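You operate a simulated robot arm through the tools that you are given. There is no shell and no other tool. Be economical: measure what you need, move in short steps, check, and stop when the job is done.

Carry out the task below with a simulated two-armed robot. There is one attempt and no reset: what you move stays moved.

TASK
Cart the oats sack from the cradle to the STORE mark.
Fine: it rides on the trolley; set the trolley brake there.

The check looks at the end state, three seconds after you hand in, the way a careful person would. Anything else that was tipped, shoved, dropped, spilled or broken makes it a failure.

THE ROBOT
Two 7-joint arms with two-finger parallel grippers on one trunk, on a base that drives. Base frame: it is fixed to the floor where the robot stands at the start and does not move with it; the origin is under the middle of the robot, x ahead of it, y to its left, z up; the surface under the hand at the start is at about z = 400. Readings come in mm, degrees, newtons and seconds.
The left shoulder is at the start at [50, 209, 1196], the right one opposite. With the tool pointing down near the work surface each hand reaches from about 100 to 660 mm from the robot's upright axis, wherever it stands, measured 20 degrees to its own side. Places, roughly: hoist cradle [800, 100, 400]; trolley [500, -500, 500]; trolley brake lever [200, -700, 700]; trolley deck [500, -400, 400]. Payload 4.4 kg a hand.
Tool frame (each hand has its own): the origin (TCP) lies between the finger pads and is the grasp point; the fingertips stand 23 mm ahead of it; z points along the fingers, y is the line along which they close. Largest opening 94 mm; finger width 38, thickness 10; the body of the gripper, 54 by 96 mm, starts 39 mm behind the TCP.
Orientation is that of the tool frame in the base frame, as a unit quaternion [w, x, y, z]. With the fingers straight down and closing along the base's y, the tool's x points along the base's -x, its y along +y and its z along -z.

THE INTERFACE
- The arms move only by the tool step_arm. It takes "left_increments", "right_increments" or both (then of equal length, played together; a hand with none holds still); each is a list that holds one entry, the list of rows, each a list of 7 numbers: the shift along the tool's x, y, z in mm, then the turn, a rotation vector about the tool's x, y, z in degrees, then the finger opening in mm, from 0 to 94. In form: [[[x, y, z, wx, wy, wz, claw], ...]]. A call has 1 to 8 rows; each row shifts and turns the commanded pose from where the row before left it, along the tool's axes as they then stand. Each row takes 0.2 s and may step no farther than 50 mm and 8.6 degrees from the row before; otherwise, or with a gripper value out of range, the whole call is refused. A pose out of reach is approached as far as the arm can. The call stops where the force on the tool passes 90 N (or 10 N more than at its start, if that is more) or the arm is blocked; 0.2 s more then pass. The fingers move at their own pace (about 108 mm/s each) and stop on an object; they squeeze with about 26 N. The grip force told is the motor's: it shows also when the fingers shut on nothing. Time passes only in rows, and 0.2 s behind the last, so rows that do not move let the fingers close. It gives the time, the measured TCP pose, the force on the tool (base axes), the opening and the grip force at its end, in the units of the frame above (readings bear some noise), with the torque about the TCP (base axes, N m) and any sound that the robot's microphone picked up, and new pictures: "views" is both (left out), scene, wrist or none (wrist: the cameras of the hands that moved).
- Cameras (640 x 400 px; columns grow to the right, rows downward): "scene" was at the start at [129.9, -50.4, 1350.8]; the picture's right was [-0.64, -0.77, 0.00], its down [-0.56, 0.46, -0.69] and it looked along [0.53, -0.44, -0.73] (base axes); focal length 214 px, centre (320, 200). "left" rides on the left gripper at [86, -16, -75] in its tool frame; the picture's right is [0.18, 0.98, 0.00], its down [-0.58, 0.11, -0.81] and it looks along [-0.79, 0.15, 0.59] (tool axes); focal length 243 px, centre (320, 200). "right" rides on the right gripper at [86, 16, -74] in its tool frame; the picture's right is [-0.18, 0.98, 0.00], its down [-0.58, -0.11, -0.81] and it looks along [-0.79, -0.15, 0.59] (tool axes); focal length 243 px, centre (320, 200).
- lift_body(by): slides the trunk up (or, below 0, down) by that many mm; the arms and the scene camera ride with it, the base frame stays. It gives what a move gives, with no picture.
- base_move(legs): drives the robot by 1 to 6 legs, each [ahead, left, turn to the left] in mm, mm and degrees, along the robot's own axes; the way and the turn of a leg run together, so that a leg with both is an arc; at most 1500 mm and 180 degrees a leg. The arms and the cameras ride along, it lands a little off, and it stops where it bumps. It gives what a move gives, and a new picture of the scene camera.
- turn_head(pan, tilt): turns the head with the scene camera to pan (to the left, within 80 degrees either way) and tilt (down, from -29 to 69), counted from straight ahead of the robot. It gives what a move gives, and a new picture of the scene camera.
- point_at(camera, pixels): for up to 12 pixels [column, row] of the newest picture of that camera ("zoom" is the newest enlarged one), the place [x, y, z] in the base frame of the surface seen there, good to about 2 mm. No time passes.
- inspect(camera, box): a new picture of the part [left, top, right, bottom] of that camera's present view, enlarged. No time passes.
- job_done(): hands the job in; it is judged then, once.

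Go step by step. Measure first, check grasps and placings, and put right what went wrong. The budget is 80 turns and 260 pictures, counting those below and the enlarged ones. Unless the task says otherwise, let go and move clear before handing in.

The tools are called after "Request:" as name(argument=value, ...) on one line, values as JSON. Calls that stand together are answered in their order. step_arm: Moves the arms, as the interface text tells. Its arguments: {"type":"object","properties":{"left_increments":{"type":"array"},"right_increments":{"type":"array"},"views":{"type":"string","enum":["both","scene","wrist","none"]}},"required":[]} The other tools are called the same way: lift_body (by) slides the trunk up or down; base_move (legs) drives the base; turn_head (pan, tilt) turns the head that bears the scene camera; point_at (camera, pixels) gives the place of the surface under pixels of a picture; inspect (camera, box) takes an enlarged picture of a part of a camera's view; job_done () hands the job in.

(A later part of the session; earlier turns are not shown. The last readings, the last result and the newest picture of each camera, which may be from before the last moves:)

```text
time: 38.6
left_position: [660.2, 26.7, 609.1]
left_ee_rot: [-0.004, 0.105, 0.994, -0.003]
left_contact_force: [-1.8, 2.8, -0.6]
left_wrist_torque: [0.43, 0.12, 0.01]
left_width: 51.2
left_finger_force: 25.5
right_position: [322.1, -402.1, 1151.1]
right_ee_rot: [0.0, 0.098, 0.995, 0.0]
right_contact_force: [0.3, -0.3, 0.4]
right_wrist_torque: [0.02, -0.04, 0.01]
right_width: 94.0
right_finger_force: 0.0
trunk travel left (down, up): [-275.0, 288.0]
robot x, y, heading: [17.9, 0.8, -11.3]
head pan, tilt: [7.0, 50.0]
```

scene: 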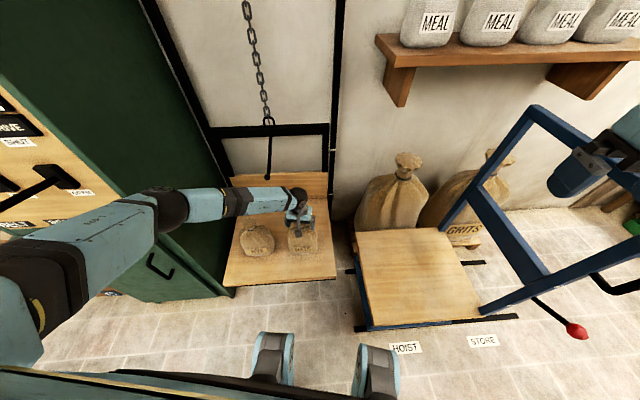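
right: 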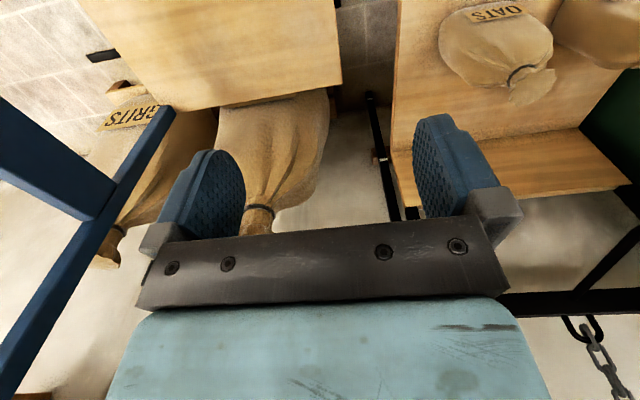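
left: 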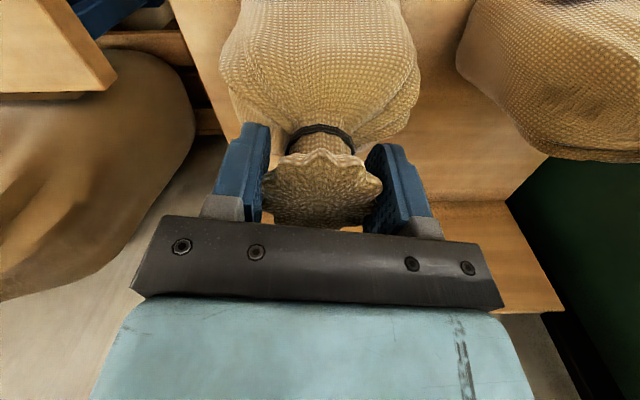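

The grip is at 51 mm around the tuft and neck with no stray load. I'll lift 40 mm slowly and check the weight and slip.

Request:
step_arm(left_increments=[[[0, 0, -10, 0, 0, 0, 0], [0, 0, -10, 0, 0, 0, 0], [0, 0, -10, 0, 0, 0, 0], [0, 0, -10, 0, 0, 0, 0], [0, 0, 0, 0, 0, 0, 0]]])

```text
time: 39.8
left_position: [660.0, 23.7, 648.3]
left_ee_rot: [-0.005, 0.105, 0.994, -0.002]
left_contact_force: [0.2, -0.2, -11.8]
left_wrist_torque: [0.03, 0.04, 0.02]
left_width: 51.0
left_finger_force: 26.4
right_position: [322.0, -401.7, 1150.6]
right_ee_rot: [-0.001, 0.097, 0.995, 0.0]
right_contact_force: [0.1, -0.2, 0.5]
right_wrist_torque: [0.02, 0.01, 0.02]
right_width: 94.0
right_finger_force: 0.1
trunk travel left (down, up): [-275.0, 288.0]
robot x, y, heading: [13.6, 0.1, -11.1]
head pan, tilt: [7.0, 50.0]
```

scene: 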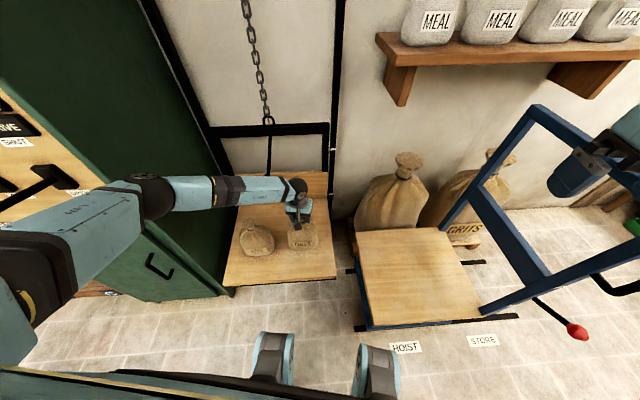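
left: 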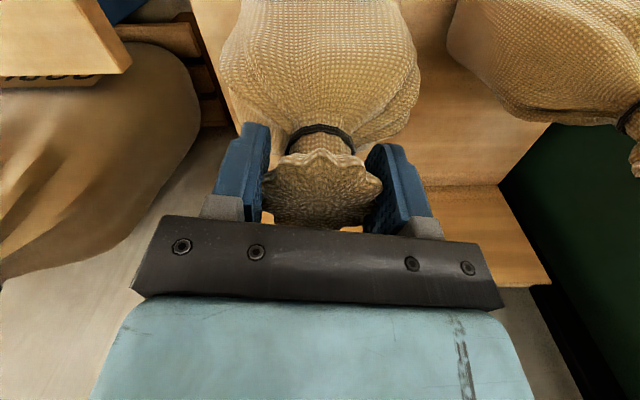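

OATS is held securely at about 1.2 kg. I'll raise it to z 800, then drive back, right and turn so it swings over the deck.

Request:
step_arm(left_increments=[[[0, 0, -30, 0, 0, 0, 0], [0, 0, -30, 0, 0, 0, 0], [0, 0, -30, 0, 0, 0, 0], [0, 0, -30, 0, 0, 0, 0], [0, 0, -30, 0, 0, 0, 0]]], views="none")

Request:
base_move(legs=[[-105, 0, 0], [0, -220, 0]])

```text
time: 41.0
left_position: [658.4, 23.1, 796.2]
left_ee_rot: [-0.004, 0.105, 0.994, -0.002]
left_contact_force: [0.0, -0.6, -11.0]
left_wrist_torque: [-0.02, 0.06, -0.01]
left_width: 50.8
left_finger_force: 26.1
right_position: [323.1, -401.2, 1150.2]
right_ee_rot: [0.0, 0.097, 0.995, 0.0]
right_contact_force: [-0.1, -0.2, -0.1]
right_wrist_torque: [0.02, -0.01, -0.01]
right_width: 93.6
right_finger_force: 0.1
trunk travel left (down, up): [-275.0, 288.0]
robot x, y, heading: [14.4, 1.5, -11.2]
head pan, tilt: [7.0, 50.0]
```

```text
time: 44.3
left_position: [514.8, -173.2, 796.8]
left_ee_rot: [-0.003, 0.107, 0.994, -0.003]
left_contact_force: [0.0, 0.6, -11.0]
left_wrist_torque: [0.02, 0.02, 0.0]
left_width: 51.0
left_finger_force: 26.3
right_position: [176.3, -598.3, 1149.8]
right_ee_rot: [0.0, 0.098, 0.995, 0.0]
right_contact_force: [-0.9, -0.5, 0.4]
right_wrist_torque: [0.0, 0.0, 0.02]
right_width: 94.1
right_finger_force: 0.1
trunk travel left (down, up): [-275.0, 288.0]
robot x, y, heading: [-126.9, -191.7, -11.2]
head pan, tilt: [7.0, 50.0]
```

scene: 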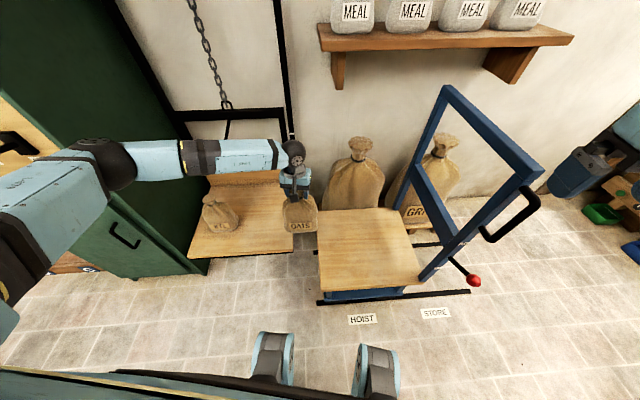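

All clear. Turning 24 degrees right should bring the sack over the deck centre, about (467, -436).

Request:
base_move(legs=[[0, 0, -24]])

```text
time: 46.0
left_position: [465.9, -439.8, 796.8]
left_ee_rot: [-0.003, 0.313, 0.95, -0.002]
left_contact_force: [-0.2, 0.1, 0.0]
left_wrist_torque: [-0.03, 0.0, 0.0]
left_width: 0.3
left_finger_force: 26.0
right_position: [-18.5, -688.3, 1150.7]
right_ee_rot: [0.0, 0.307, 0.952, 0.0]
right_contact_force: [-0.5, -0.6, 0.8]
right_wrist_torque: [0.03, 0.0, 0.03]
right_width: 94.1
right_finger_force: 0.1
trunk travel left (down, up): [-275.0, 288.0]
robot x, y, heading: [-126.7, -192.5, -35.5]
head pan, tilt: [7.0, 50.0]
```

scene: 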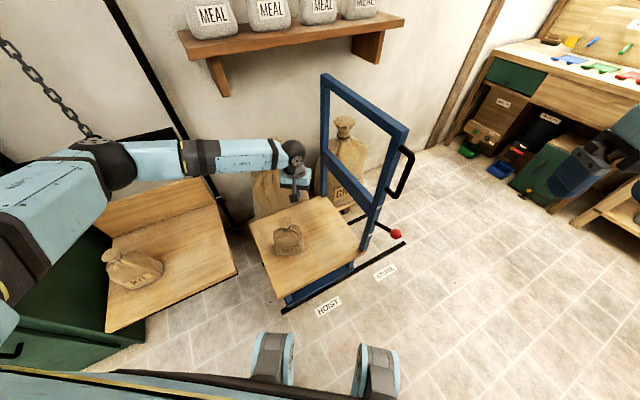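

The fingers have closed on nothing. The sack slipped out during the turn and now rests on the trolley deck near (290,237), so I'll inspect its state.

Request:
inspect(camera="scene", box=[230, 180, 390, 300])

Request:
point_at(camera="scene", pixels=[[290, 237], [280, 232], [300, 245], [288, 225], [276, 250], [300, 252], [395, 233], [252, 216], [280, 295], [358, 245], [327, 198], [400, 130]])

Request:
inspect(camera="left", box=[0, 0, 640, 400])

```text
3.33 times, centred on (310, 240) of scene
```

zoom: 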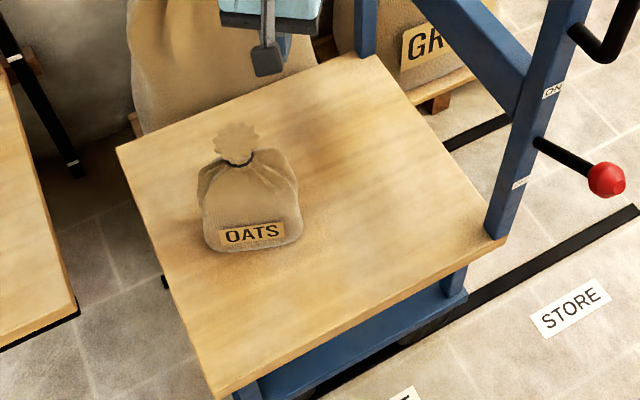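

```text
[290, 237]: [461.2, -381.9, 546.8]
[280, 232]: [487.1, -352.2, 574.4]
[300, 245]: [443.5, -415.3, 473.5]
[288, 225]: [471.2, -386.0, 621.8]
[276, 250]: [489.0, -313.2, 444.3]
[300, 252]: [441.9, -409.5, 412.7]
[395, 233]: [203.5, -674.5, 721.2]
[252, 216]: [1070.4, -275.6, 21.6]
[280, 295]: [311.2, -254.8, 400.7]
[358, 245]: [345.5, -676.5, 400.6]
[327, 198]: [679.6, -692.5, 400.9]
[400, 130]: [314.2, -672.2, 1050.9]
```

```text
1.00 times, centred on (320, 200) of left (not enlarged: the box is as wide or as high as the picture)
```

zoom: 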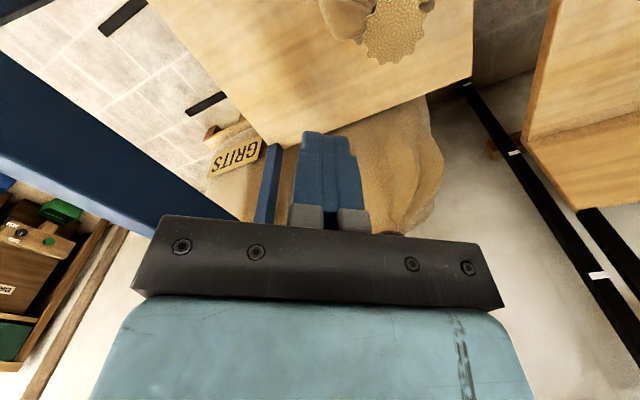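

The sack stands upright and intact on the deck at about (475, -375), with its top at z 622. It dropped rather than being set down, but it landed where it was meant to go. Next I'll read the brake labels and lever.

Request:
inspect(camera="scene", box=[340, 180, 420, 250])

Request:
point_at(camera="scene", pixels=[[368, 203], [360, 226], [365, 215], [375, 220], [385, 225], [405, 150], [410, 165], [402, 190], [390, 198], [385, 275], [330, 307], [405, 243]])

```text
5.71 times, centred on (380, 215) of scene
```

zoom: 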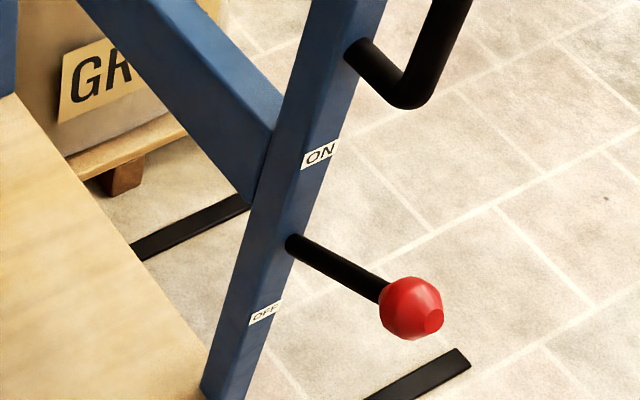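

```text
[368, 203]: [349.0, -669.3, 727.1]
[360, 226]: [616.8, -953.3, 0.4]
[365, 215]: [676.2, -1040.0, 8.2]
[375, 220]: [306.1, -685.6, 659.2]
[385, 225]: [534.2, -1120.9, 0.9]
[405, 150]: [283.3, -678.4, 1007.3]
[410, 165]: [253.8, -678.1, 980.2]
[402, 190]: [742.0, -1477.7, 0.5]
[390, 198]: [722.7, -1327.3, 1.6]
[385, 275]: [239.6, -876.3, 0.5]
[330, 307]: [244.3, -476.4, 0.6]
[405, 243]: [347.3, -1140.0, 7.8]
```

Request:
point_at(camera="scene", pixels=[[380, 206], [378, 207], [371, 234], [369, 236], [375, 223], [378, 226], [386, 229], [392, 232]])

```text
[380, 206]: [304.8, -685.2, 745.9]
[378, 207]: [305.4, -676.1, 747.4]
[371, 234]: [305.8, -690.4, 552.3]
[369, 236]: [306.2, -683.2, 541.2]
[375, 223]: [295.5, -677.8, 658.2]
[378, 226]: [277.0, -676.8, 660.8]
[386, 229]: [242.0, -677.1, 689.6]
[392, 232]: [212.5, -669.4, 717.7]
```

The lever pivots at about z 650 on the post and its ball is at z 720, toward ON (label z 746, OFF z 546). So the brake looks set and must be released first. The ball is right in the right hand's zone, so I'll orient that hand with closing along y and leaning to come in from -x, below the handle.

Request:
step_arm(right_increments=[[[0, 0, 0, 0, 0, -7.1, 94], [0, 0, 0, 0, 0, -7.1, 94], [0, 0, 0, 0, 0, -7.1, 94], [0, 0, 0, 0, 0, -7.1, 94], [0, 0, 0, 0, 0, -7.1, 94]]], views="none")

Request:
step_arm(right_increments=[[[-20, 3, 40, 0, 0, 0, 94], [-20, 3, 40, 0, 0, 0, 94], [-20, 3, 40, 0, 0, 0, 94], [-20, 2, 40, 0, 0, 0, 94], [-20, 2, 40, 0, 0, 0, 94], [-20, 2, 40, 0, 0, 0, 94]]])

```text
time: 47.2
left_position: [466.1, -439.7, 798.5]
left_ee_rot: [-0.004, 0.313, 0.95, -0.003]
left_contact_force: [0.8, -0.3, 0.4]
left_wrist_torque: [0.0, -0.02, 0.0]
left_width: 0.0
left_finger_force: 25.7
right_position: [-18.0, -688.1, 1150.7]
right_ee_rot: [0.0, 0.0, 1.0, 0.0]
right_contact_force: [0.4, 0.7, 0.2]
right_wrist_torque: [-0.04, 0.0, 0.0]
right_width: 94.1
right_finger_force: 0.1
trunk travel left (down, up): [-275.0, 288.0]
robot x, y, heading: [-128.3, -193.8, -35.6]
head pan, tilt: [7.0, 50.0]
```

```text
time: 48.6
left_position: [466.2, -440.8, 796.6]
left_ee_rot: [-0.005, 0.313, 0.95, -0.002]
left_contact_force: [-0.4, 0.1, -0.7]
left_wrist_torque: [0.02, 0.0, 0.0]
left_width: 0.1
left_finger_force: 26.4
right_position: [102.5, -669.9, 912.8]
right_ee_rot: [0.0, 0.001, 1.0, 0.001]
right_contact_force: [-0.4, 0.9, -0.2]
right_wrist_torque: [0.01, 0.0, 0.02]
right_width: 93.7
right_finger_force: 0.1
trunk travel left (down, up): [-275.0, 288.0]
robot x, y, heading: [-129.9, -197.3, -35.5]
head pan, tilt: [7.0, 50.0]
```

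scene: 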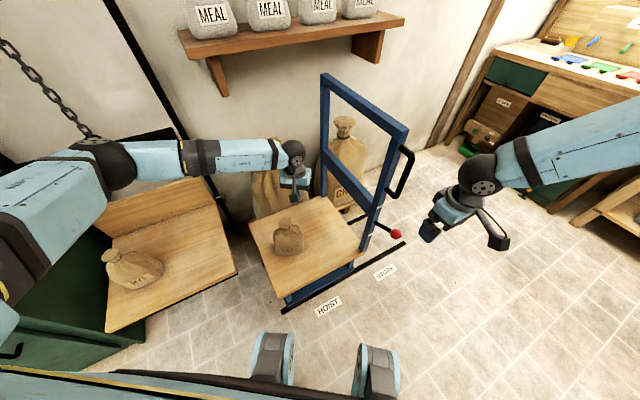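
right: 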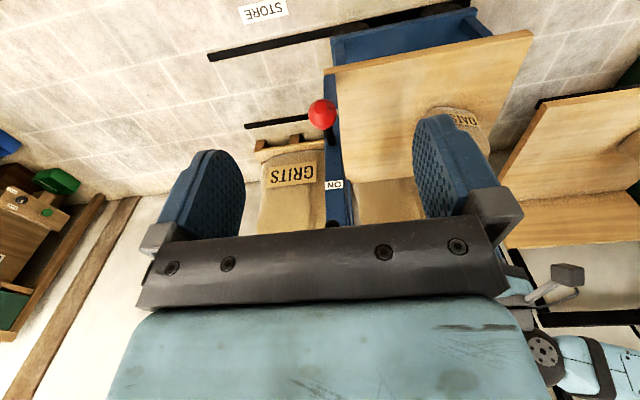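

I'm tilting the hand 35° to come in from the robot's side and moving to about 100 mm short of the ball.

Request:
step_arm(right_increments=[[[0, 0, 0, 0, -7, 0, 94], [0, 0, 0, 0, -7, 0, 94], [0, 0, 0, 0, -7, 0, 94], [0, 0, 0, 0, -7, 0, 94], [0, 0, 0, 0, -7, 0, 94], [9, 0, 39, 0, 0, 0, 94], [9, -1, 39, 0, 0, 0, 94], [9, -1, 39, 0, 0, 0, 94]]])

```text
time: 50.4
left_position: [465.2, -440.4, 798.0]
left_ee_rot: [-0.004, 0.313, 0.95, -0.002]
left_contact_force: [0.6, -0.1, 0.0]
left_wrist_torque: [0.0, -0.01, 0.01]
left_width: 0.0
left_finger_force: 26.1
right_position: [129.0, -689.6, 843.7]
right_ee_rot: [0.3, 0.001, 0.954, 0.0]
right_contact_force: [0.9, 0.0, 0.9]
right_wrist_torque: [-0.03, 0.02, 0.0]
right_width: 93.9
right_finger_force: 0.0
right hand out of reach, approached as far as the arm can: row 7, 8
trunk travel left (down, up): [-275.0, 288.0]
robot x, y, heading: [-132.3, -193.1, -35.5]
head pan, tilt: [7.0, 50.0]
```

scene: 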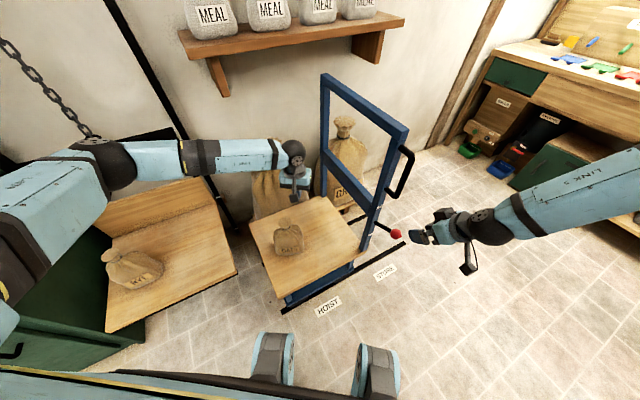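
right: 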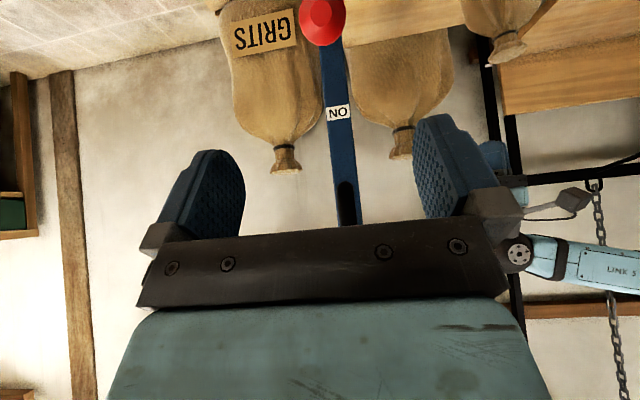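

The reach ran out because the arm's forearm comes from the far side at this heading. I'll retract and raise both hands, then park the base at about (-300, -470) facing straight so the lever is in front of the right arm.

Request:
step_arm(right_increments=[[[0, 0, -40, 0, 0, 0, 94], [0, 0, -40, 0, 0, 0, 94], [0, 0, -40, 0, 0, 0, 94], [0, 0, 0, 0, 7, 0, 94], [0, 0, 0, 0, 7, 0, 94], [0, 0, 0, 0, 7, 0, 94], [0, 0, 0, 0, 7, 0, 94], [0, 0, 0, 0, 7, 0, 94]]], left_increments=[[[0, 0, -48, 0, 0, 0, 0], [0, 0, -48, 0, 0, 0, 0], [23, 0, -43, 0, 0, 0, 0], [23, 0, -43, 0, 0, 0, 0], [23, 0, -43, 0, 0, 0, 0], [23, 0, -43, 0, 0, 0, 0], [23, 0, -43, 0, 0, 0, 0], [23, 0, -43, 0, 0, 0, 0]]], views="none")

Request:
step_arm(right_increments=[[[10, 0, -30, 0, 0, 7.1, 94], [10, 0, -30, 0, 0, 7.1, 94], [10, 0, -30, 0, 0, 7.1, 94], [10, 0, -30, 0, 0, 7.1, 94], [10, 0, -30, 0, 0, 7.1, 94], [0, 0, -20, 0, 0, 0, 94]]], views="scene")

```text
time: 52.2
left_position: [358.9, -362.4, 1155.5]
left_ee_rot: [-0.005, 0.313, 0.95, -0.001]
left_contact_force: [-0.5, -0.2, 0.8]
left_wrist_torque: [-0.01, 0.02, -0.03]
left_width: 0.0
left_finger_force: 26.4
right_position: [58.2, -688.6, 941.3]
right_ee_rot: [0.0, 0.0, 1.0, 0.0]
right_contact_force: [-0.5, -0.9, 0.1]
right_wrist_torque: [0.01, -0.01, 0.01]
right_width: 93.6
right_finger_force: 0.0
trunk travel left (down, up): [-275.0, 288.0]
robot x, y, heading: [-128.3, -193.3, -35.5]
head pan, tilt: [7.0, 50.0]
```

```text
time: 53.6
left_position: [358.3, -362.9, 1155.1]
left_ee_rot: [-0.003, 0.314, 0.95, -0.003]
left_contact_force: [-0.4, 0.1, -0.4]
left_wrist_torque: [0.0, -0.05, 0.0]
left_width: 0.0
left_finger_force: 26.1
right_position: [11.7, -673.3, 1111.0]
right_ee_rot: [0.0, 0.305, 0.952, 0.0]
right_contact_force: [-0.1, 0.2, 0.0]
right_wrist_torque: [0.02, 0.0, -0.02]
right_width: 93.8
right_finger_force: 0.0
trunk travel left (down, up): [-275.0, 288.0]
robot x, y, heading: [-131.9, -192.8, -35.9]
head pan, tilt: [7.0, 50.0]
```

scene: 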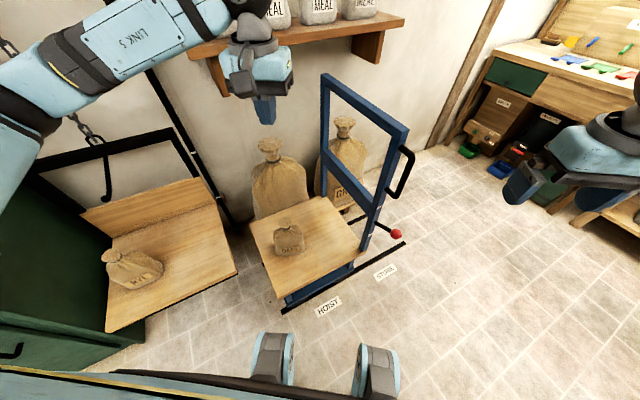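

Before moving back, I'll check what's to the right and behind.

Request:
turn_head(pan=-80, tilt=25)

```text
time: 55.2
left_position: [359.6, -363.4, 1156.3]
left_ee_rot: [-0.004, 0.313, 0.95, -0.003]
left_contact_force: [0.6, -0.6, 0.4]
left_wrist_torque: [-0.02, 0.02, 0.01]
left_width: 0.2
left_finger_force: 26.2
right_position: [12.1, -675.4, 1111.1]
right_ee_rot: [0.0, 0.306, 0.952, 0.0]
right_contact_force: [-0.2, -1.3, -0.1]
right_wrist_torque: [0.01, 0.02, 0.0]
right_width: 94.1
right_finger_force: 0.2
trunk travel left (down, up): [-275.0, 288.0]
robot x, y, heading: [-131.1, -193.9, -35.6]
head pan, tilt: [-80.0, 25.0]
```

scene: 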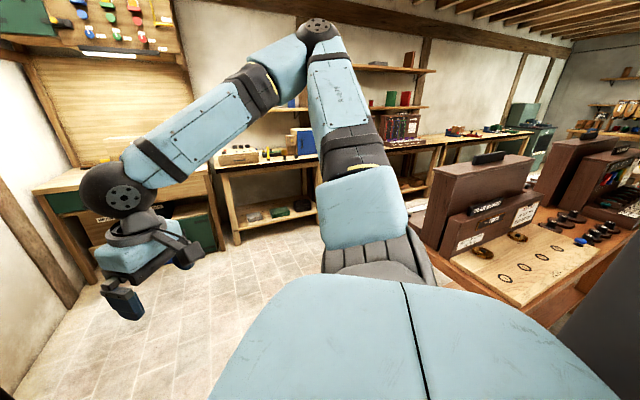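

Request:
point_at(camera="scene", pixels=[[455, 270], [425, 240], [520, 300], [600, 270], [440, 250], [240, 240], [100, 275], [300, 225], [350, 60], [320, 35], [250, 90], [590, 330]])

```text
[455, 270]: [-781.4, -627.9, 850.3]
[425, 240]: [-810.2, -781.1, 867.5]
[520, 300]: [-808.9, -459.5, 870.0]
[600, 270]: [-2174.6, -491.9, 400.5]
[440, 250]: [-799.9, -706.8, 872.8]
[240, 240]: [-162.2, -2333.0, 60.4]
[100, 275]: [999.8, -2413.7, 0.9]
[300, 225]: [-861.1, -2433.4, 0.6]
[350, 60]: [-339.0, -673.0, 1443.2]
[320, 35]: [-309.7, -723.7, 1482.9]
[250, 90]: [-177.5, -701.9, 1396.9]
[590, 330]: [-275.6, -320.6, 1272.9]
```

A table front stands at x of about -790 behind me. Parking at x of about -250 leaves margin, so I'll drive there in world-aligned legs and then face straight.

Request:
base_move(legs=[[-98, -70, 0], [161, -225, 0], [0, 0, 35.6]])

Request:
turn_head(pan=-25, tilt=40)

```text
time: 60.3
left_position: [248.6, -327.0, 1155.7]
left_ee_rot: [-0.003, 0.008, 1.0, -0.003]
left_contact_force: [-0.4, -0.1, -0.1]
left_wrist_torque: [0.01, 0.01, -0.01]
left_width: 0.2
left_finger_force: 26.5
right_position: [149.5, -782.8, 1110.5]
right_ee_rot: [0.001, -0.001, 1.0, -0.001]
right_contact_force: [-0.4, -0.6, 0.7]
right_wrist_torque: [0.02, 0.0, 0.01]
right_width: 94.1
right_finger_force: 0.0
trunk travel left (down, up): [-275.0, 288.0]
robot x, y, heading: [-243.2, -475.3, -0.1]
head pan, tilt: [-80.0, 25.0]
```

scene: 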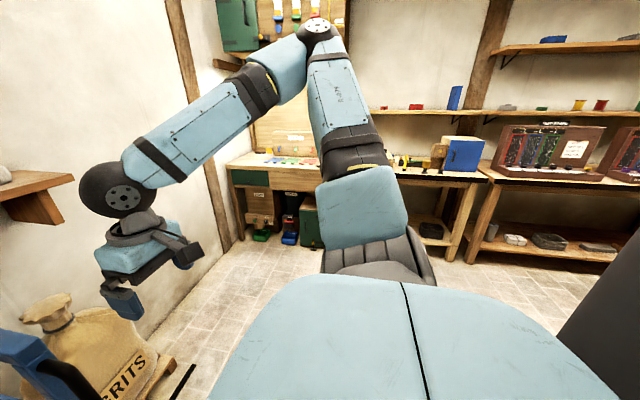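

```text
time: 61.6
left_position: [250.2, -327.2, 1155.9]
left_ee_rot: [-0.003, 0.007, 1.0, -0.004]
left_contact_force: [0.1, 0.1, 0.4]
left_wrist_torque: [0.02, 0.02, 0.0]
left_width: 0.0
left_finger_force: 26.3
right_position: [148.7, -783.5, 1110.2]
right_ee_rot: [0.0, -0.001, 1.0, 0.0]
right_contact_force: [-0.4, -0.2, -0.9]
right_wrist_torque: [0.0, 0.03, 0.03]
right_width: 93.8
right_finger_force: 0.0
trunk travel left (down, up): [-275.0, 288.0]
robot x, y, heading: [-247.0, -480.3, 0.3]
head pan, tilt: [-25.0, 40.0]
```

scene: 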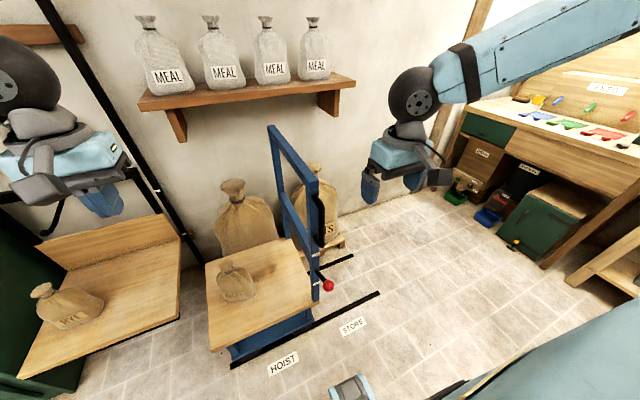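

Good position. I'm lowering the right hand on the robot side of the lever and tilting it again.

Request:
step_arm(right_increments=[[[16, 37, 10, 0, 0, 0, 94], [16, 37, 30, 0, 0, 0, 94], [16, 37, 30, 0, 0, 0, 94], [0, 0, 46, 0, 0, 0, 94], [0, 0, 46, 0, 0, 0, 94], [0, 0, 46, 0, 0, 0, 94]]], views="none")

Request:
step_arm(right_increments=[[[0, 0, 0, 0, -7, 0, 94], [0, 0, 0, 0, -7, 0, 94], [0, 0, 0, 0, -7, 0, 94], [0, 0, 0, 0, -7, 0, 94], [0, 0, 0, 0, -7, 0, 94]]])

```text
refused: row 2 steps farther than a row can; nothing moved
```

```text
time: 62.8
left_position: [249.8, -328.6, 1154.5]
left_ee_rot: [-0.003, 0.007, 1.0, -0.002]
left_contact_force: [0.2, -0.5, 0.8]
left_wrist_torque: [0.02, -0.01, 0.01]
left_width: 0.1
left_finger_force: 26.4
right_position: [184.8, -787.3, 1118.1]
right_ee_rot: [0.301, -0.001, 0.954, 0.001]
right_contact_force: [0.2, -0.4, 0.3]
right_wrist_torque: [0.02, 0.0, -0.04]
right_width: 94.0
right_finger_force: 0.2
right hand out of reach, approached as far as the arm can: row 4, 5
trunk travel left (down, up): [-275.0, 288.0]
robot x, y, heading: [-245.2, -474.7, 0.2]
head pan, tilt: [-25.0, 40.0]
```

scene: 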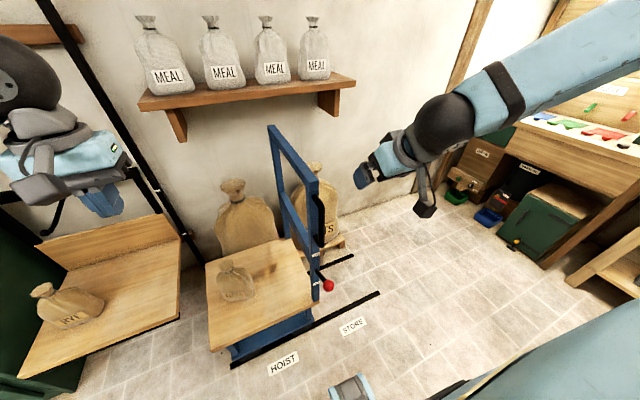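
right: 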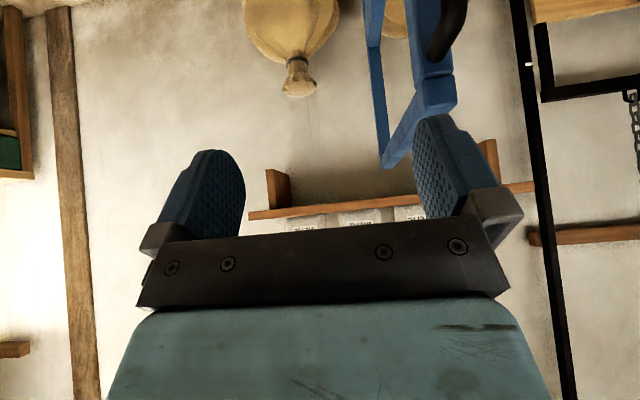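

The refused row left the hand high, but the tilt took. I'm moving it down to about 100 mm short of the ball.

Request:
step_arm(right_increments=[[[32, 16, 32, 0, 0, 0, 94], [32, 16, 32, 0, 0, 0, 94], [32, 16, 32, 0, 0, 0, 94], [32, 16, 32, 0, 0, 0, 94], [32, 17, 32, 0, 0, 0, 94], [32, 17, 32, 0, 0, 0, 94], [20, 17, 32, 0, 0, 0, 94]]])

```text
time: 64.4
left_position: [248.9, -326.6, 1155.1]
left_ee_rot: [-0.003, 0.008, 1.0, -0.003]
left_contact_force: [-0.8, -0.1, 0.0]
left_wrist_torque: [-0.04, -0.01, 0.0]
left_width: 0.0
left_finger_force: 26.2
right_position: [170.2, -727.3, 887.5]
right_ee_rot: [0.301, -0.001, 0.954, 0.0]
right_contact_force: [0.5, 0.2, -0.4]
right_wrist_torque: [0.01, -0.01, -0.02]
right_width: 94.0
right_finger_force: 0.0
right hand out of reach, approached as far as the arm can: row 1, 2, 5, 6, 7
trunk travel left (down, up): [-275.0, 288.0]
robot x, y, heading: [-248.0, -475.3, 0.1]
head pan, tilt: [-25.0, 40.0]
```

scene: 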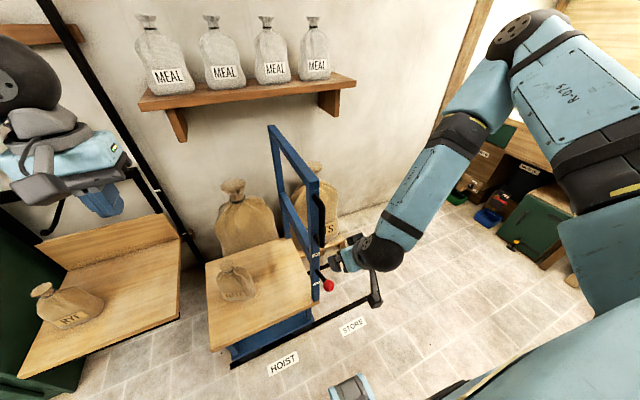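
right: 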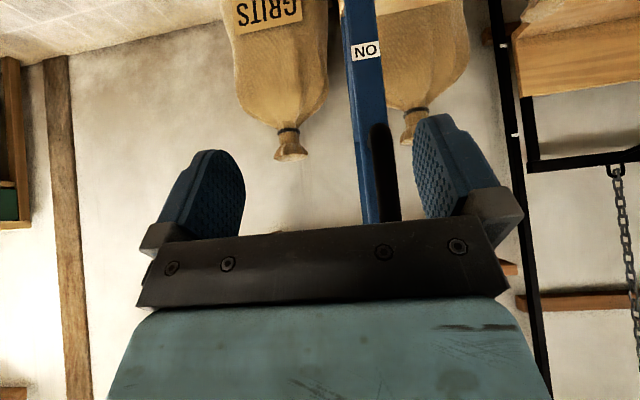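

The steep tilt hits the wrist limits. I'll reduce it to about 15°, which still clears the handle, and line up above the ball.

Request:
step_arm(right_increments=[[[0, 0, 0, 0, 6.7, 0, 94], [0, 0, 0, 0, 6.7, 0, 94], [0, 0, 0, 0, 6.7, 0, 94], [0, 0, 0, 0, 0, 0, 94]]], views="none")

Request:
step_arm(right_increments=[[[11, 27, 30, 0, 0, 0, 94], [11, 27, 30, 0, 0, 0, 94], [0, 0, 0, 0, 0, 0, 94]]])

```text
time: 65.4
left_position: [249.3, -327.5, 1155.8]
left_ee_rot: [-0.003, 0.007, 1.0, -0.003]
left_contact_force: [0.3, -0.6, 0.9]
left_wrist_torque: [0.01, 0.02, -0.01]
left_width: 0.0
left_finger_force: 25.7
right_position: [170.1, -730.0, 887.7]
right_ee_rot: [0.13, -0.001, 0.991, 0.0]
right_contact_force: [0.5, 0.9, 1.0]
right_wrist_torque: [0.02, 0.01, 0.02]
right_width: 94.2
right_finger_force: 0.1
trunk travel left (down, up): [-275.0, 288.0]
robot x, y, heading: [-244.2, -477.1, -0.1]
head pan, tilt: [-25.0, 40.0]
```

```text
time: 66.2
left_position: [250.9, -326.9, 1154.8]
left_ee_rot: [-0.004, 0.007, 1.0, -0.003]
left_contact_force: [-0.2, 0.0, 0.6]
left_wrist_torque: [0.02, -0.01, -0.04]
left_width: 0.0
left_finger_force: 25.9
right_position: [167.6, -713.4, 869.4]
right_ee_rot: [0.13, -0.001, 0.991, 0.0]
right_contact_force: [0.2, -0.9, 0.2]
right_wrist_torque: [0.0, 0.01, 0.02]
right_width: 94.1
right_finger_force: 0.1
right hand out of reach, approached as far as the arm can: row 1, 2
trunk travel left (down, up): [-275.0, 288.0]
robot x, y, heading: [-246.5, -474.8, -0.1]
head pan, tilt: [-25.0, 40.0]
```

scene: 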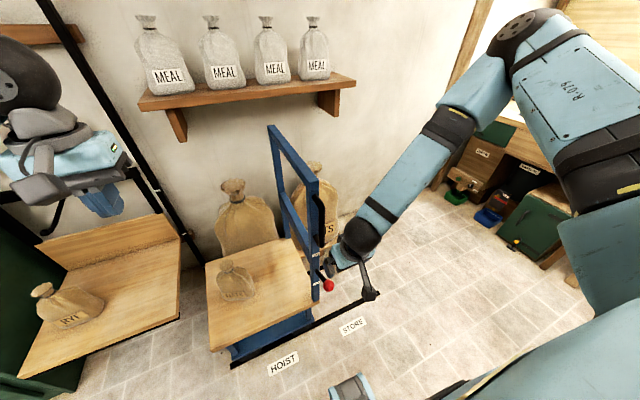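
right: 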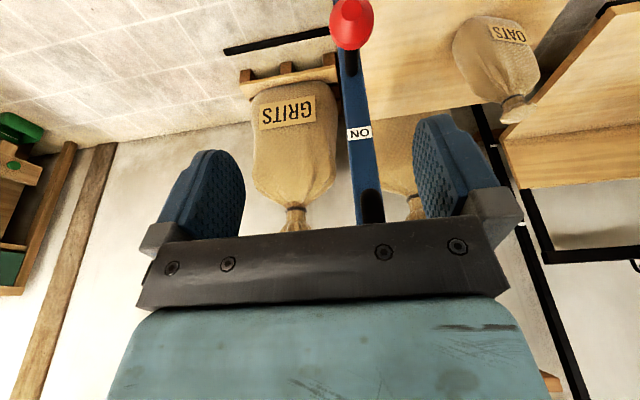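

The right arm's elbow is folded up and back, which blocks it again, while the left arm's posture works well. I'll lift the right hand clear and shift the base so the lever sits in front of the left arm.

Request:
step_arm(right_increments=[[[0, -10, -45, 0, 0, 0, 94], [0, -10, -45, 0, 0, 0, 94], [0, -10, -45, 0, 0, 0, 94], [0, -10, -45, 0, 0, 0, 94], [0, -10, -45, 0, 0, 0, 94]]], views="none")

Request:
base_move(legs=[[-55, 0, 0], [0, -385, 0]])

Request:
turn_head(pan=15, tilt=42)

```text
time: 67.4
left_position: [247.7, -328.1, 1156.2]
left_ee_rot: [-0.002, 0.007, 1.0, -0.003]
left_contact_force: [-0.4, -0.3, -0.4]
left_wrist_torque: [0.0, -0.01, -0.01]
left_width: 0.0
left_finger_force: 26.1
right_position: [134.0, -764.5, 1088.2]
right_ee_rot: [0.129, -0.001, 0.992, 0.001]
right_contact_force: [-0.3, 0.1, 0.7]
right_wrist_torque: [-0.01, -0.03, -0.01]
right_width: 93.8
right_finger_force: 0.2
right hand out of reach, approached as far as the arm can: row 3, 4, 5
trunk travel left (down, up): [-275.0, 288.0]
robot x, y, heading: [-248.5, -474.6, 0.0]
head pan, tilt: [-25.0, 40.0]
```

```text
time: 72.0
left_position: [193.5, -727.2, 1155.8]
left_ee_rot: [-0.003, 0.01, 1.0, -0.003]
left_contact_force: [0.0, -0.6, 0.4]
left_wrist_torque: [0.0, 0.0, 0.0]
left_width: 0.1
left_finger_force: 25.7
right_position: [76.3, -1162.3, 1088.2]
right_ee_rot: [0.128, 0.002, 0.992, 0.0]
right_contact_force: [1.3, 0.5, 0.4]
right_wrist_torque: [-0.03, -0.03, 0.02]
right_width: 94.0
right_finger_force: 0.1
trunk travel left (down, up): [-275.0, 288.0]
robot x, y, heading: [-300.0, -870.9, -0.1]
head pan, tilt: [-25.0, 40.0]
```

scene: 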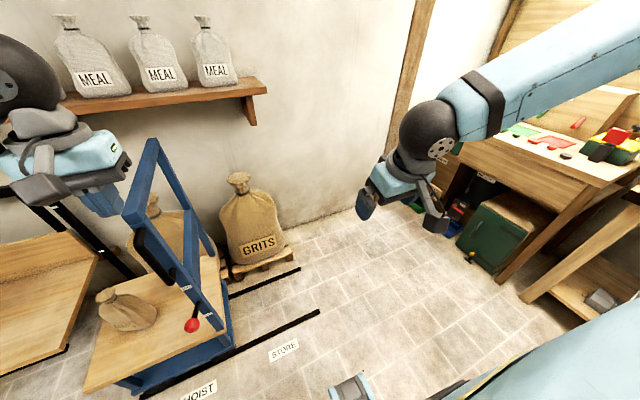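

```text
time: 73.0
left_position: [194.3, -725.4, 1155.6]
left_ee_rot: [-0.003, 0.01, 1.0, -0.004]
left_contact_force: [0.8, 0.0, -1.0]
left_wrist_torque: [0.0, -0.01, 0.01]
left_width: 0.1
left_finger_force: 25.7
right_position: [76.1, -1162.9, 1088.2]
right_ee_rot: [0.129, 0.003, 0.992, 0.0]
right_contact_force: [0.0, -0.2, -0.1]
right_wrist_torque: [-0.02, 0.01, 0.0]
right_width: 94.1
right_finger_force: 0.0
trunk travel left (down, up): [-275.0, 288.0]
robot x, y, heading: [-301.5, -867.2, -0.5]
head pan, tilt: [15.0, 42.0]
```

scene: 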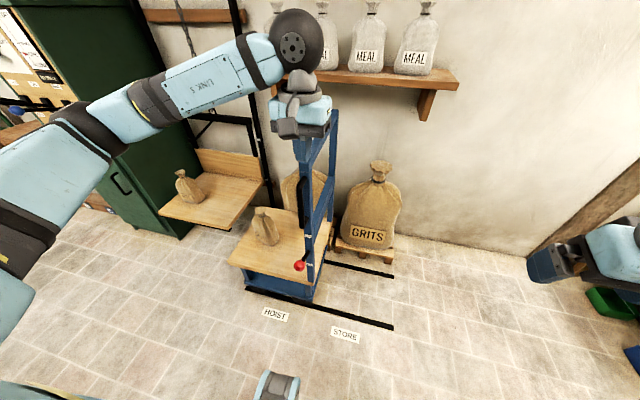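

I'm lowering the left hand on the near side of the lever.

Request:
step_arm(left_increments=[[[25, 26, 20, 0, 0, 0, 94], [25, 26, 20, 0, 0, 0, 94], [0, 0, 45, 0, 0, 0, 94], [0, 0, 45, 0, 0, 0, 94], [0, 0, 45, 0, 0, 0, 94], [0, 0, 45, 0, 0, 0, 94], [0, 0, 45, 0, 0, 0, 94], [0, 0, 45, 0, 0, 0, 94]]], views="none")

Request:
step_arm(left_increments=[[[0, 0, 0, 0, -7, 0, 94], [0, 0, 0, 0, -7, 0, 94], [0, 0, 0, 0, -7, 0, 94], [0, 0, 0, 0, -7, 0, 94]]])

```text
time: 74.8
left_position: [140.0, -674.1, 844.8]
left_ee_rot: [-0.002, 0.01, 1.0, -0.004]
left_contact_force: [-0.1, 0.0, 0.4]
left_wrist_torque: [0.0, -0.01, 0.0]
left_width: 93.9
left_finger_force: 0.1
right_position: [77.3, -1160.7, 1088.5]
right_ee_rot: [0.129, 0.002, 0.992, 0.0]
right_contact_force: [0.3, 0.1, 0.2]
right_wrist_torque: [0.04, 0.0, 0.06]
right_width: 94.0
right_finger_force: 0.0
trunk travel left (down, up): [-275.0, 288.0]
robot x, y, heading: [-300.3, -869.9, -0.3]
head pan, tilt: [15.0, 42.0]
```

```text
time: 75.8
left_position: [141.0, -673.8, 845.9]
left_ee_rot: [0.24, 0.01, 0.971, -0.006]
left_contact_force: [-0.1, 0.7, 1.0]
left_wrist_torque: [0.03, -0.02, 0.01]
left_width: 94.0
left_finger_force: 0.1
right_position: [76.7, -1161.6, 1087.4]
right_ee_rot: [0.128, 0.003, 0.992, 0.0]
right_contact_force: [0.4, 0.0, -0.6]
right_wrist_torque: [0.0, -0.01, -0.01]
right_width: 93.7
right_finger_force: 0.1
trunk travel left (down, up): [-275.0, 288.0]
robot x, y, heading: [-304.2, -872.9, -0.0]
head pan, tilt: [15.0, 42.0]
```

scene: 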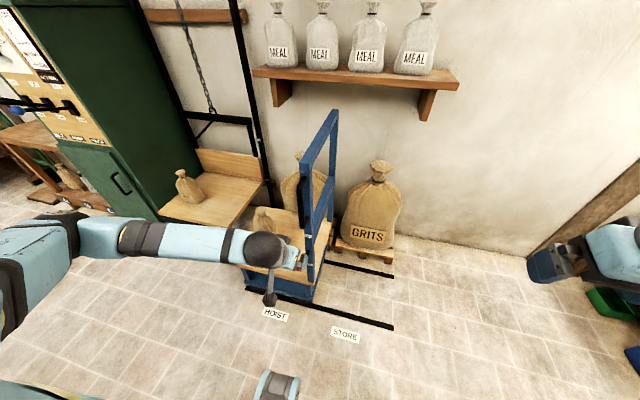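
left: 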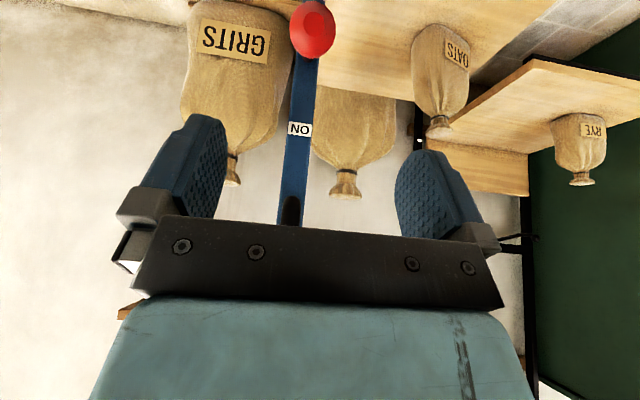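

The left arm works here. I'll measure the ball accurately with the wrist camera.

Request:
point_at(camera="left", pixels=[[312, 28], [292, 28], [332, 28], [312, 10], [312, 50], [300, 70], [299, 128]])

```text
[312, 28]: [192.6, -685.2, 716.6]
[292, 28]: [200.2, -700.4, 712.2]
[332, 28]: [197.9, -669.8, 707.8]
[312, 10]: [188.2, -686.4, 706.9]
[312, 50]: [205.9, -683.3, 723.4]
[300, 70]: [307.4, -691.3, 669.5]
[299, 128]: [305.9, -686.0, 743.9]
```

The ball centre is about (205, -685, 708), 36 wide. I'm advancing along the tool axis to straddle it, then closing.

Request:
step_arm(left_increments=[[[2, -3, 38, 0, 0, 0, 94], [2, -3, 38, 0, 0, 0, 94], [2, -3, 38, 0, 0, 0, 94], [3, -2, 36, 0, 0, 0, 94], [0, 0, 0, 0, 0, 0, 0], [0, 0, 0, 0, 0, 0, 0]]])

```text
time: 77.2
left_position: [202.4, -684.2, 705.8]
left_ee_rot: [0.239, 0.008, 0.971, -0.004]
left_contact_force: [-0.5, 23.7, 1.0]
left_wrist_torque: [-0.01, -0.42, -0.02]
left_width: 37.7
left_finger_force: 45.4
right_position: [77.7, -1161.7, 1088.0]
right_ee_rot: [0.129, 0.002, 0.992, -0.001]
right_contact_force: [0.1, -0.7, 0.2]
right_wrist_torque: [0.0, -0.02, 0.0]
right_width: 94.1
right_finger_force: 0.0
trunk travel left (down, up): [-275.0, 288.0]
robot x, y, heading: [-301.1, -873.6, -0.4]
head pan, tilt: [15.0, 42.0]
```

scene: 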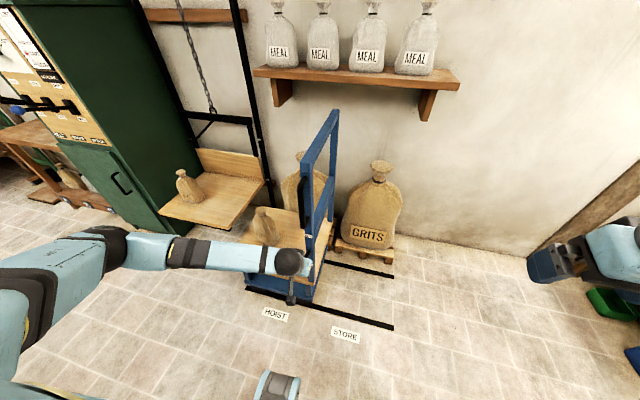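
left: 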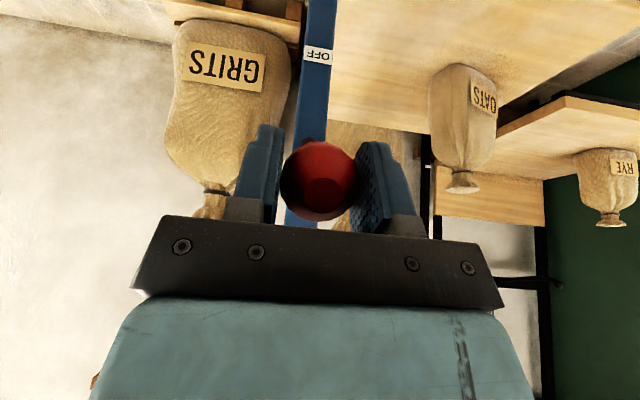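

The ball is gripped at 37.7 mm. I'll ease the lever down along its arc toward OFF, starting with half the throw.

Request:
step_arm(left_increments=[[[12, 0, 9.4, 0, 0, 0, 0], [12, 0, 9.4, 0, 0, 0, 0], [9, 0, 12.2, 0, 0, 0, 0], [9, 0, 12.2, 0, 0, 0, 0]]], views="wrist")

```text
time: 78.2
left_position: [185.2, -697.9, 652.9]
left_ee_rot: [0.239, 0.014, 0.971, -0.01]
left_contact_force: [7.1, -11.5, 11.2]
left_wrist_torque: [-0.17, -1.13, -0.33]
left_width: 37.7
left_finger_force: 44.8
right_position: [75.1, -1168.0, 1087.3]
right_ee_rot: [0.129, 0.004, 0.992, 0.002]
right_contact_force: [0.7, -0.9, 0.3]
right_wrist_torque: [0.0, -0.03, 0.04]
right_width: 94.0
right_finger_force: 0.1
trunk travel left (down, up): [-275.0, 288.0]
robot x, y, heading: [-303.0, -868.7, -0.5]
head pan, tilt: [15.0, 42.0]
```

left: 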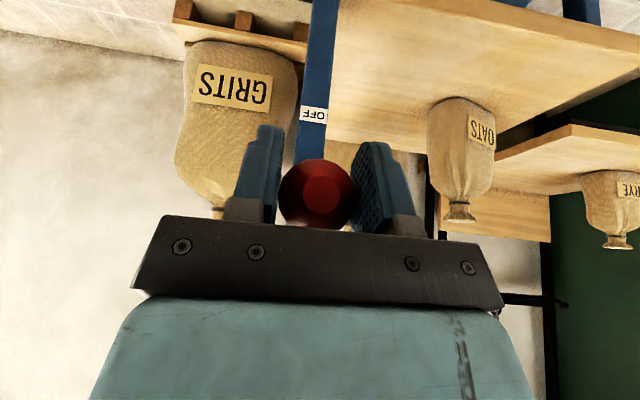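

The lever moves, and the trolley has shifted about 13 mm in y, which confirms the brake is releasing. I'm continuing down to OFF.

Request:
step_arm(left_increments=[[[5, 0, 14, 0, 0, 0, 0], [5, 0, 14, 0, 0, 0, 0], [1, 0, 15, 0, 0, 0, 0], [1, 0, 15, 0, 0, 0, 0]]])

```text
time: 79.2
left_position: [201.3, -686.8, 592.5]
left_ee_rot: [0.238, 0.009, 0.971, -0.004]
left_contact_force: [-16.8, 1.2, 0.9]
left_wrist_torque: [0.09, -1.07, 0.07]
left_width: 37.5
left_finger_force: 45.0
right_position: [75.0, -1162.7, 1088.0]
right_ee_rot: [0.129, 0.001, 0.992, 0.0]
right_contact_force: [0.2, -0.7, 0.0]
right_wrist_torque: [0.0, 0.03, 0.0]
right_width: 94.2
right_finger_force: 0.1
trunk travel left (down, up): [-275.0, 288.0]
robot x, y, heading: [-301.2, -875.6, -0.3]
head pan, tilt: [15.0, 42.0]
```

scene: 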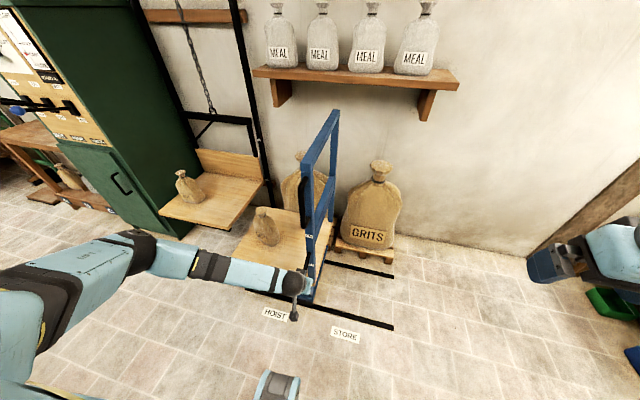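
left: 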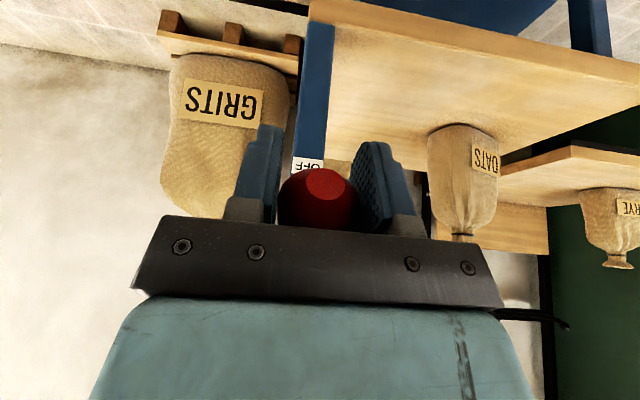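

The lever is at OFF and the side force is gone, so the trolley is free. I'll nudge it a bit further to the stop and measure the marks and deck edges for the travel distance.

Request:
step_arm(left_increments=[[[-3, 0, 7, 0, 0, 0, 0], [0, 0, 0, 0, 0, 0, 0]]], views="none")

Request:
point_at(camera="scene", pixels=[[275, 314], [345, 334], [265, 314], [287, 315], [332, 333], [358, 336], [393, 327], [393, 276], [246, 290], [332, 112], [307, 200], [263, 212]])

Request:
inspect(camera="scene", box=[220, 200, 400, 350])

```text
time: 79.8
left_position: [206.6, -686.9, 587.3]
left_ee_rot: [0.236, 0.009, 0.972, -0.005]
left_contact_force: [-27.4, 0.1, -12.5]
left_wrist_torque: [0.05, -0.64, -0.01]
left_width: 37.5
left_finger_force: 44.7
right_position: [76.3, -1162.7, 1088.3]
right_ee_rot: [0.129, 0.002, 0.992, 0.0]
right_contact_force: [-0.2, 0.6, 0.6]
right_wrist_torque: [0.0, 0.01, 0.02]
right_width: 94.0
right_finger_force: 0.0
trunk travel left (down, up): [-275.0, 288.0]
robot x, y, heading: [-306.0, -872.7, -0.1]
head pan, tilt: [15.0, 42.0]
```

```text
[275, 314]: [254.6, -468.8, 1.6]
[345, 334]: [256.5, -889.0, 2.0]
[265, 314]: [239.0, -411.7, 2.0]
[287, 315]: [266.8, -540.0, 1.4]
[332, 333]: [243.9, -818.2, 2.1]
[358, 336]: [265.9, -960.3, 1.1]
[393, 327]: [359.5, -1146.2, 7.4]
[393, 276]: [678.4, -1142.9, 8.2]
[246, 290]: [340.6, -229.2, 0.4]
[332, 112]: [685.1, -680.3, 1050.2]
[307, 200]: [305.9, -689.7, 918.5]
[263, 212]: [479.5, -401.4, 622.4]
```

```text
2.67 times, centred on (310, 275) of scene
```

zoom: 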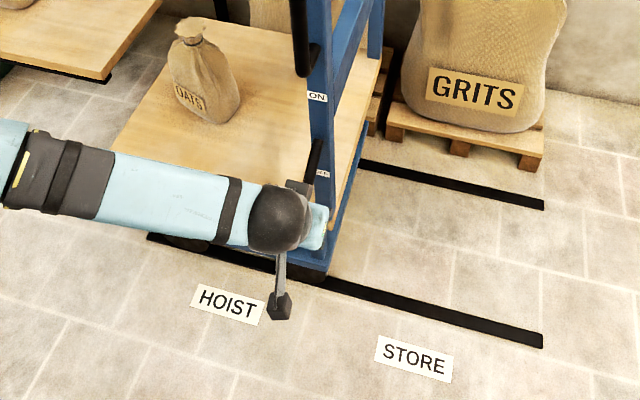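

The lever is at its lower stop. HOIST is centred at y -471 and STORE at -889, so the trolley needs about -416 more. I'll drive sideways holding the lever, starting with a half leg.

Request:
base_move(legs=[[0, -150, 0]])

```text
time: 81.8
left_position: [209.4, -833.5, 589.4]
left_ee_rot: [0.239, 0.008, 0.971, -0.005]
left_contact_force: [-12.7, -1.3, -16.8]
left_wrist_torque: [-0.19, 0.28, -0.34]
left_width: 37.6
left_finger_force: 44.7
right_position: [77.0, -1308.1, 1087.6]
right_ee_rot: [0.127, 0.002, 0.992, 0.0]
right_contact_force: [0.2, 0.1, -0.8]
right_wrist_torque: [0.0, 0.01, 0.01]
right_width: 93.9
right_finger_force: 0.0
trunk travel left (down, up): [-275.0, 288.0]
robot x, y, heading: [-304.9, -1019.8, 0.2]
head pan, tilt: [15.0, 42.0]
```

scene: 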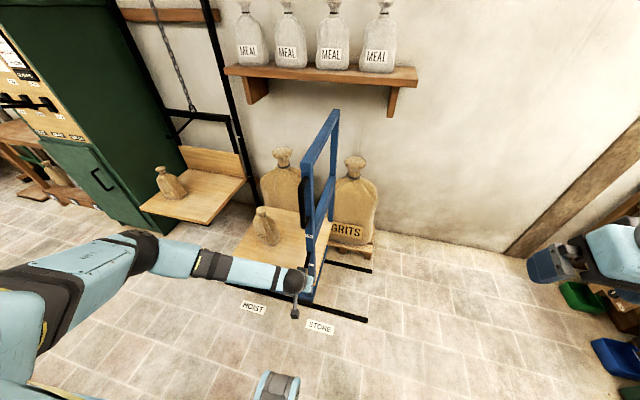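

The trolley rolls along with the sack steady. Now the remaining 270 mm.

Request:
base_move(legs=[[0, -135, 0], [0, -132, 0]])

Request:
inspect(camera="scene", box=[180, 180, 420, 360])

```text
time: 85.0
left_position: [210.8, -1097.6, 589.4]
left_ee_rot: [0.239, 0.006, 0.971, -0.004]
left_contact_force: [18.7, -0.5, 1.3]
left_wrist_torque: [-0.45, 0.47, -0.06]
left_width: 37.6
left_finger_force: 44.7
right_position: [77.6, -1573.2, 1088.4]
right_ee_rot: [0.127, 0.0, 0.992, 0.0]
right_contact_force: [0.6, -0.3, -0.2]
right_wrist_torque: [0.01, -0.01, 0.0]
right_width: 93.9
right_finger_force: 0.0
trunk travel left (down, up): [-275.0, 288.0]
robot x, y, heading: [-302.1, -1284.3, -0.0]
head pan, tilt: [15.0, 42.0]
```

scene: 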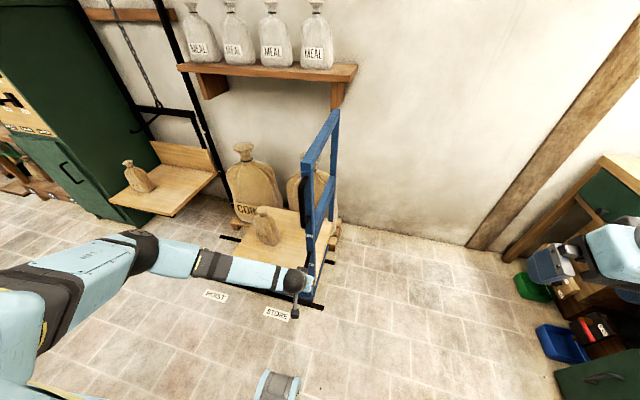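

```text
2.22 times, centred on (300, 270) of scene
```

zoom: 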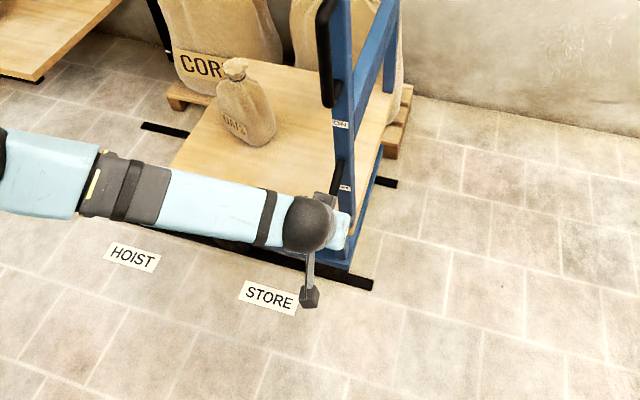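

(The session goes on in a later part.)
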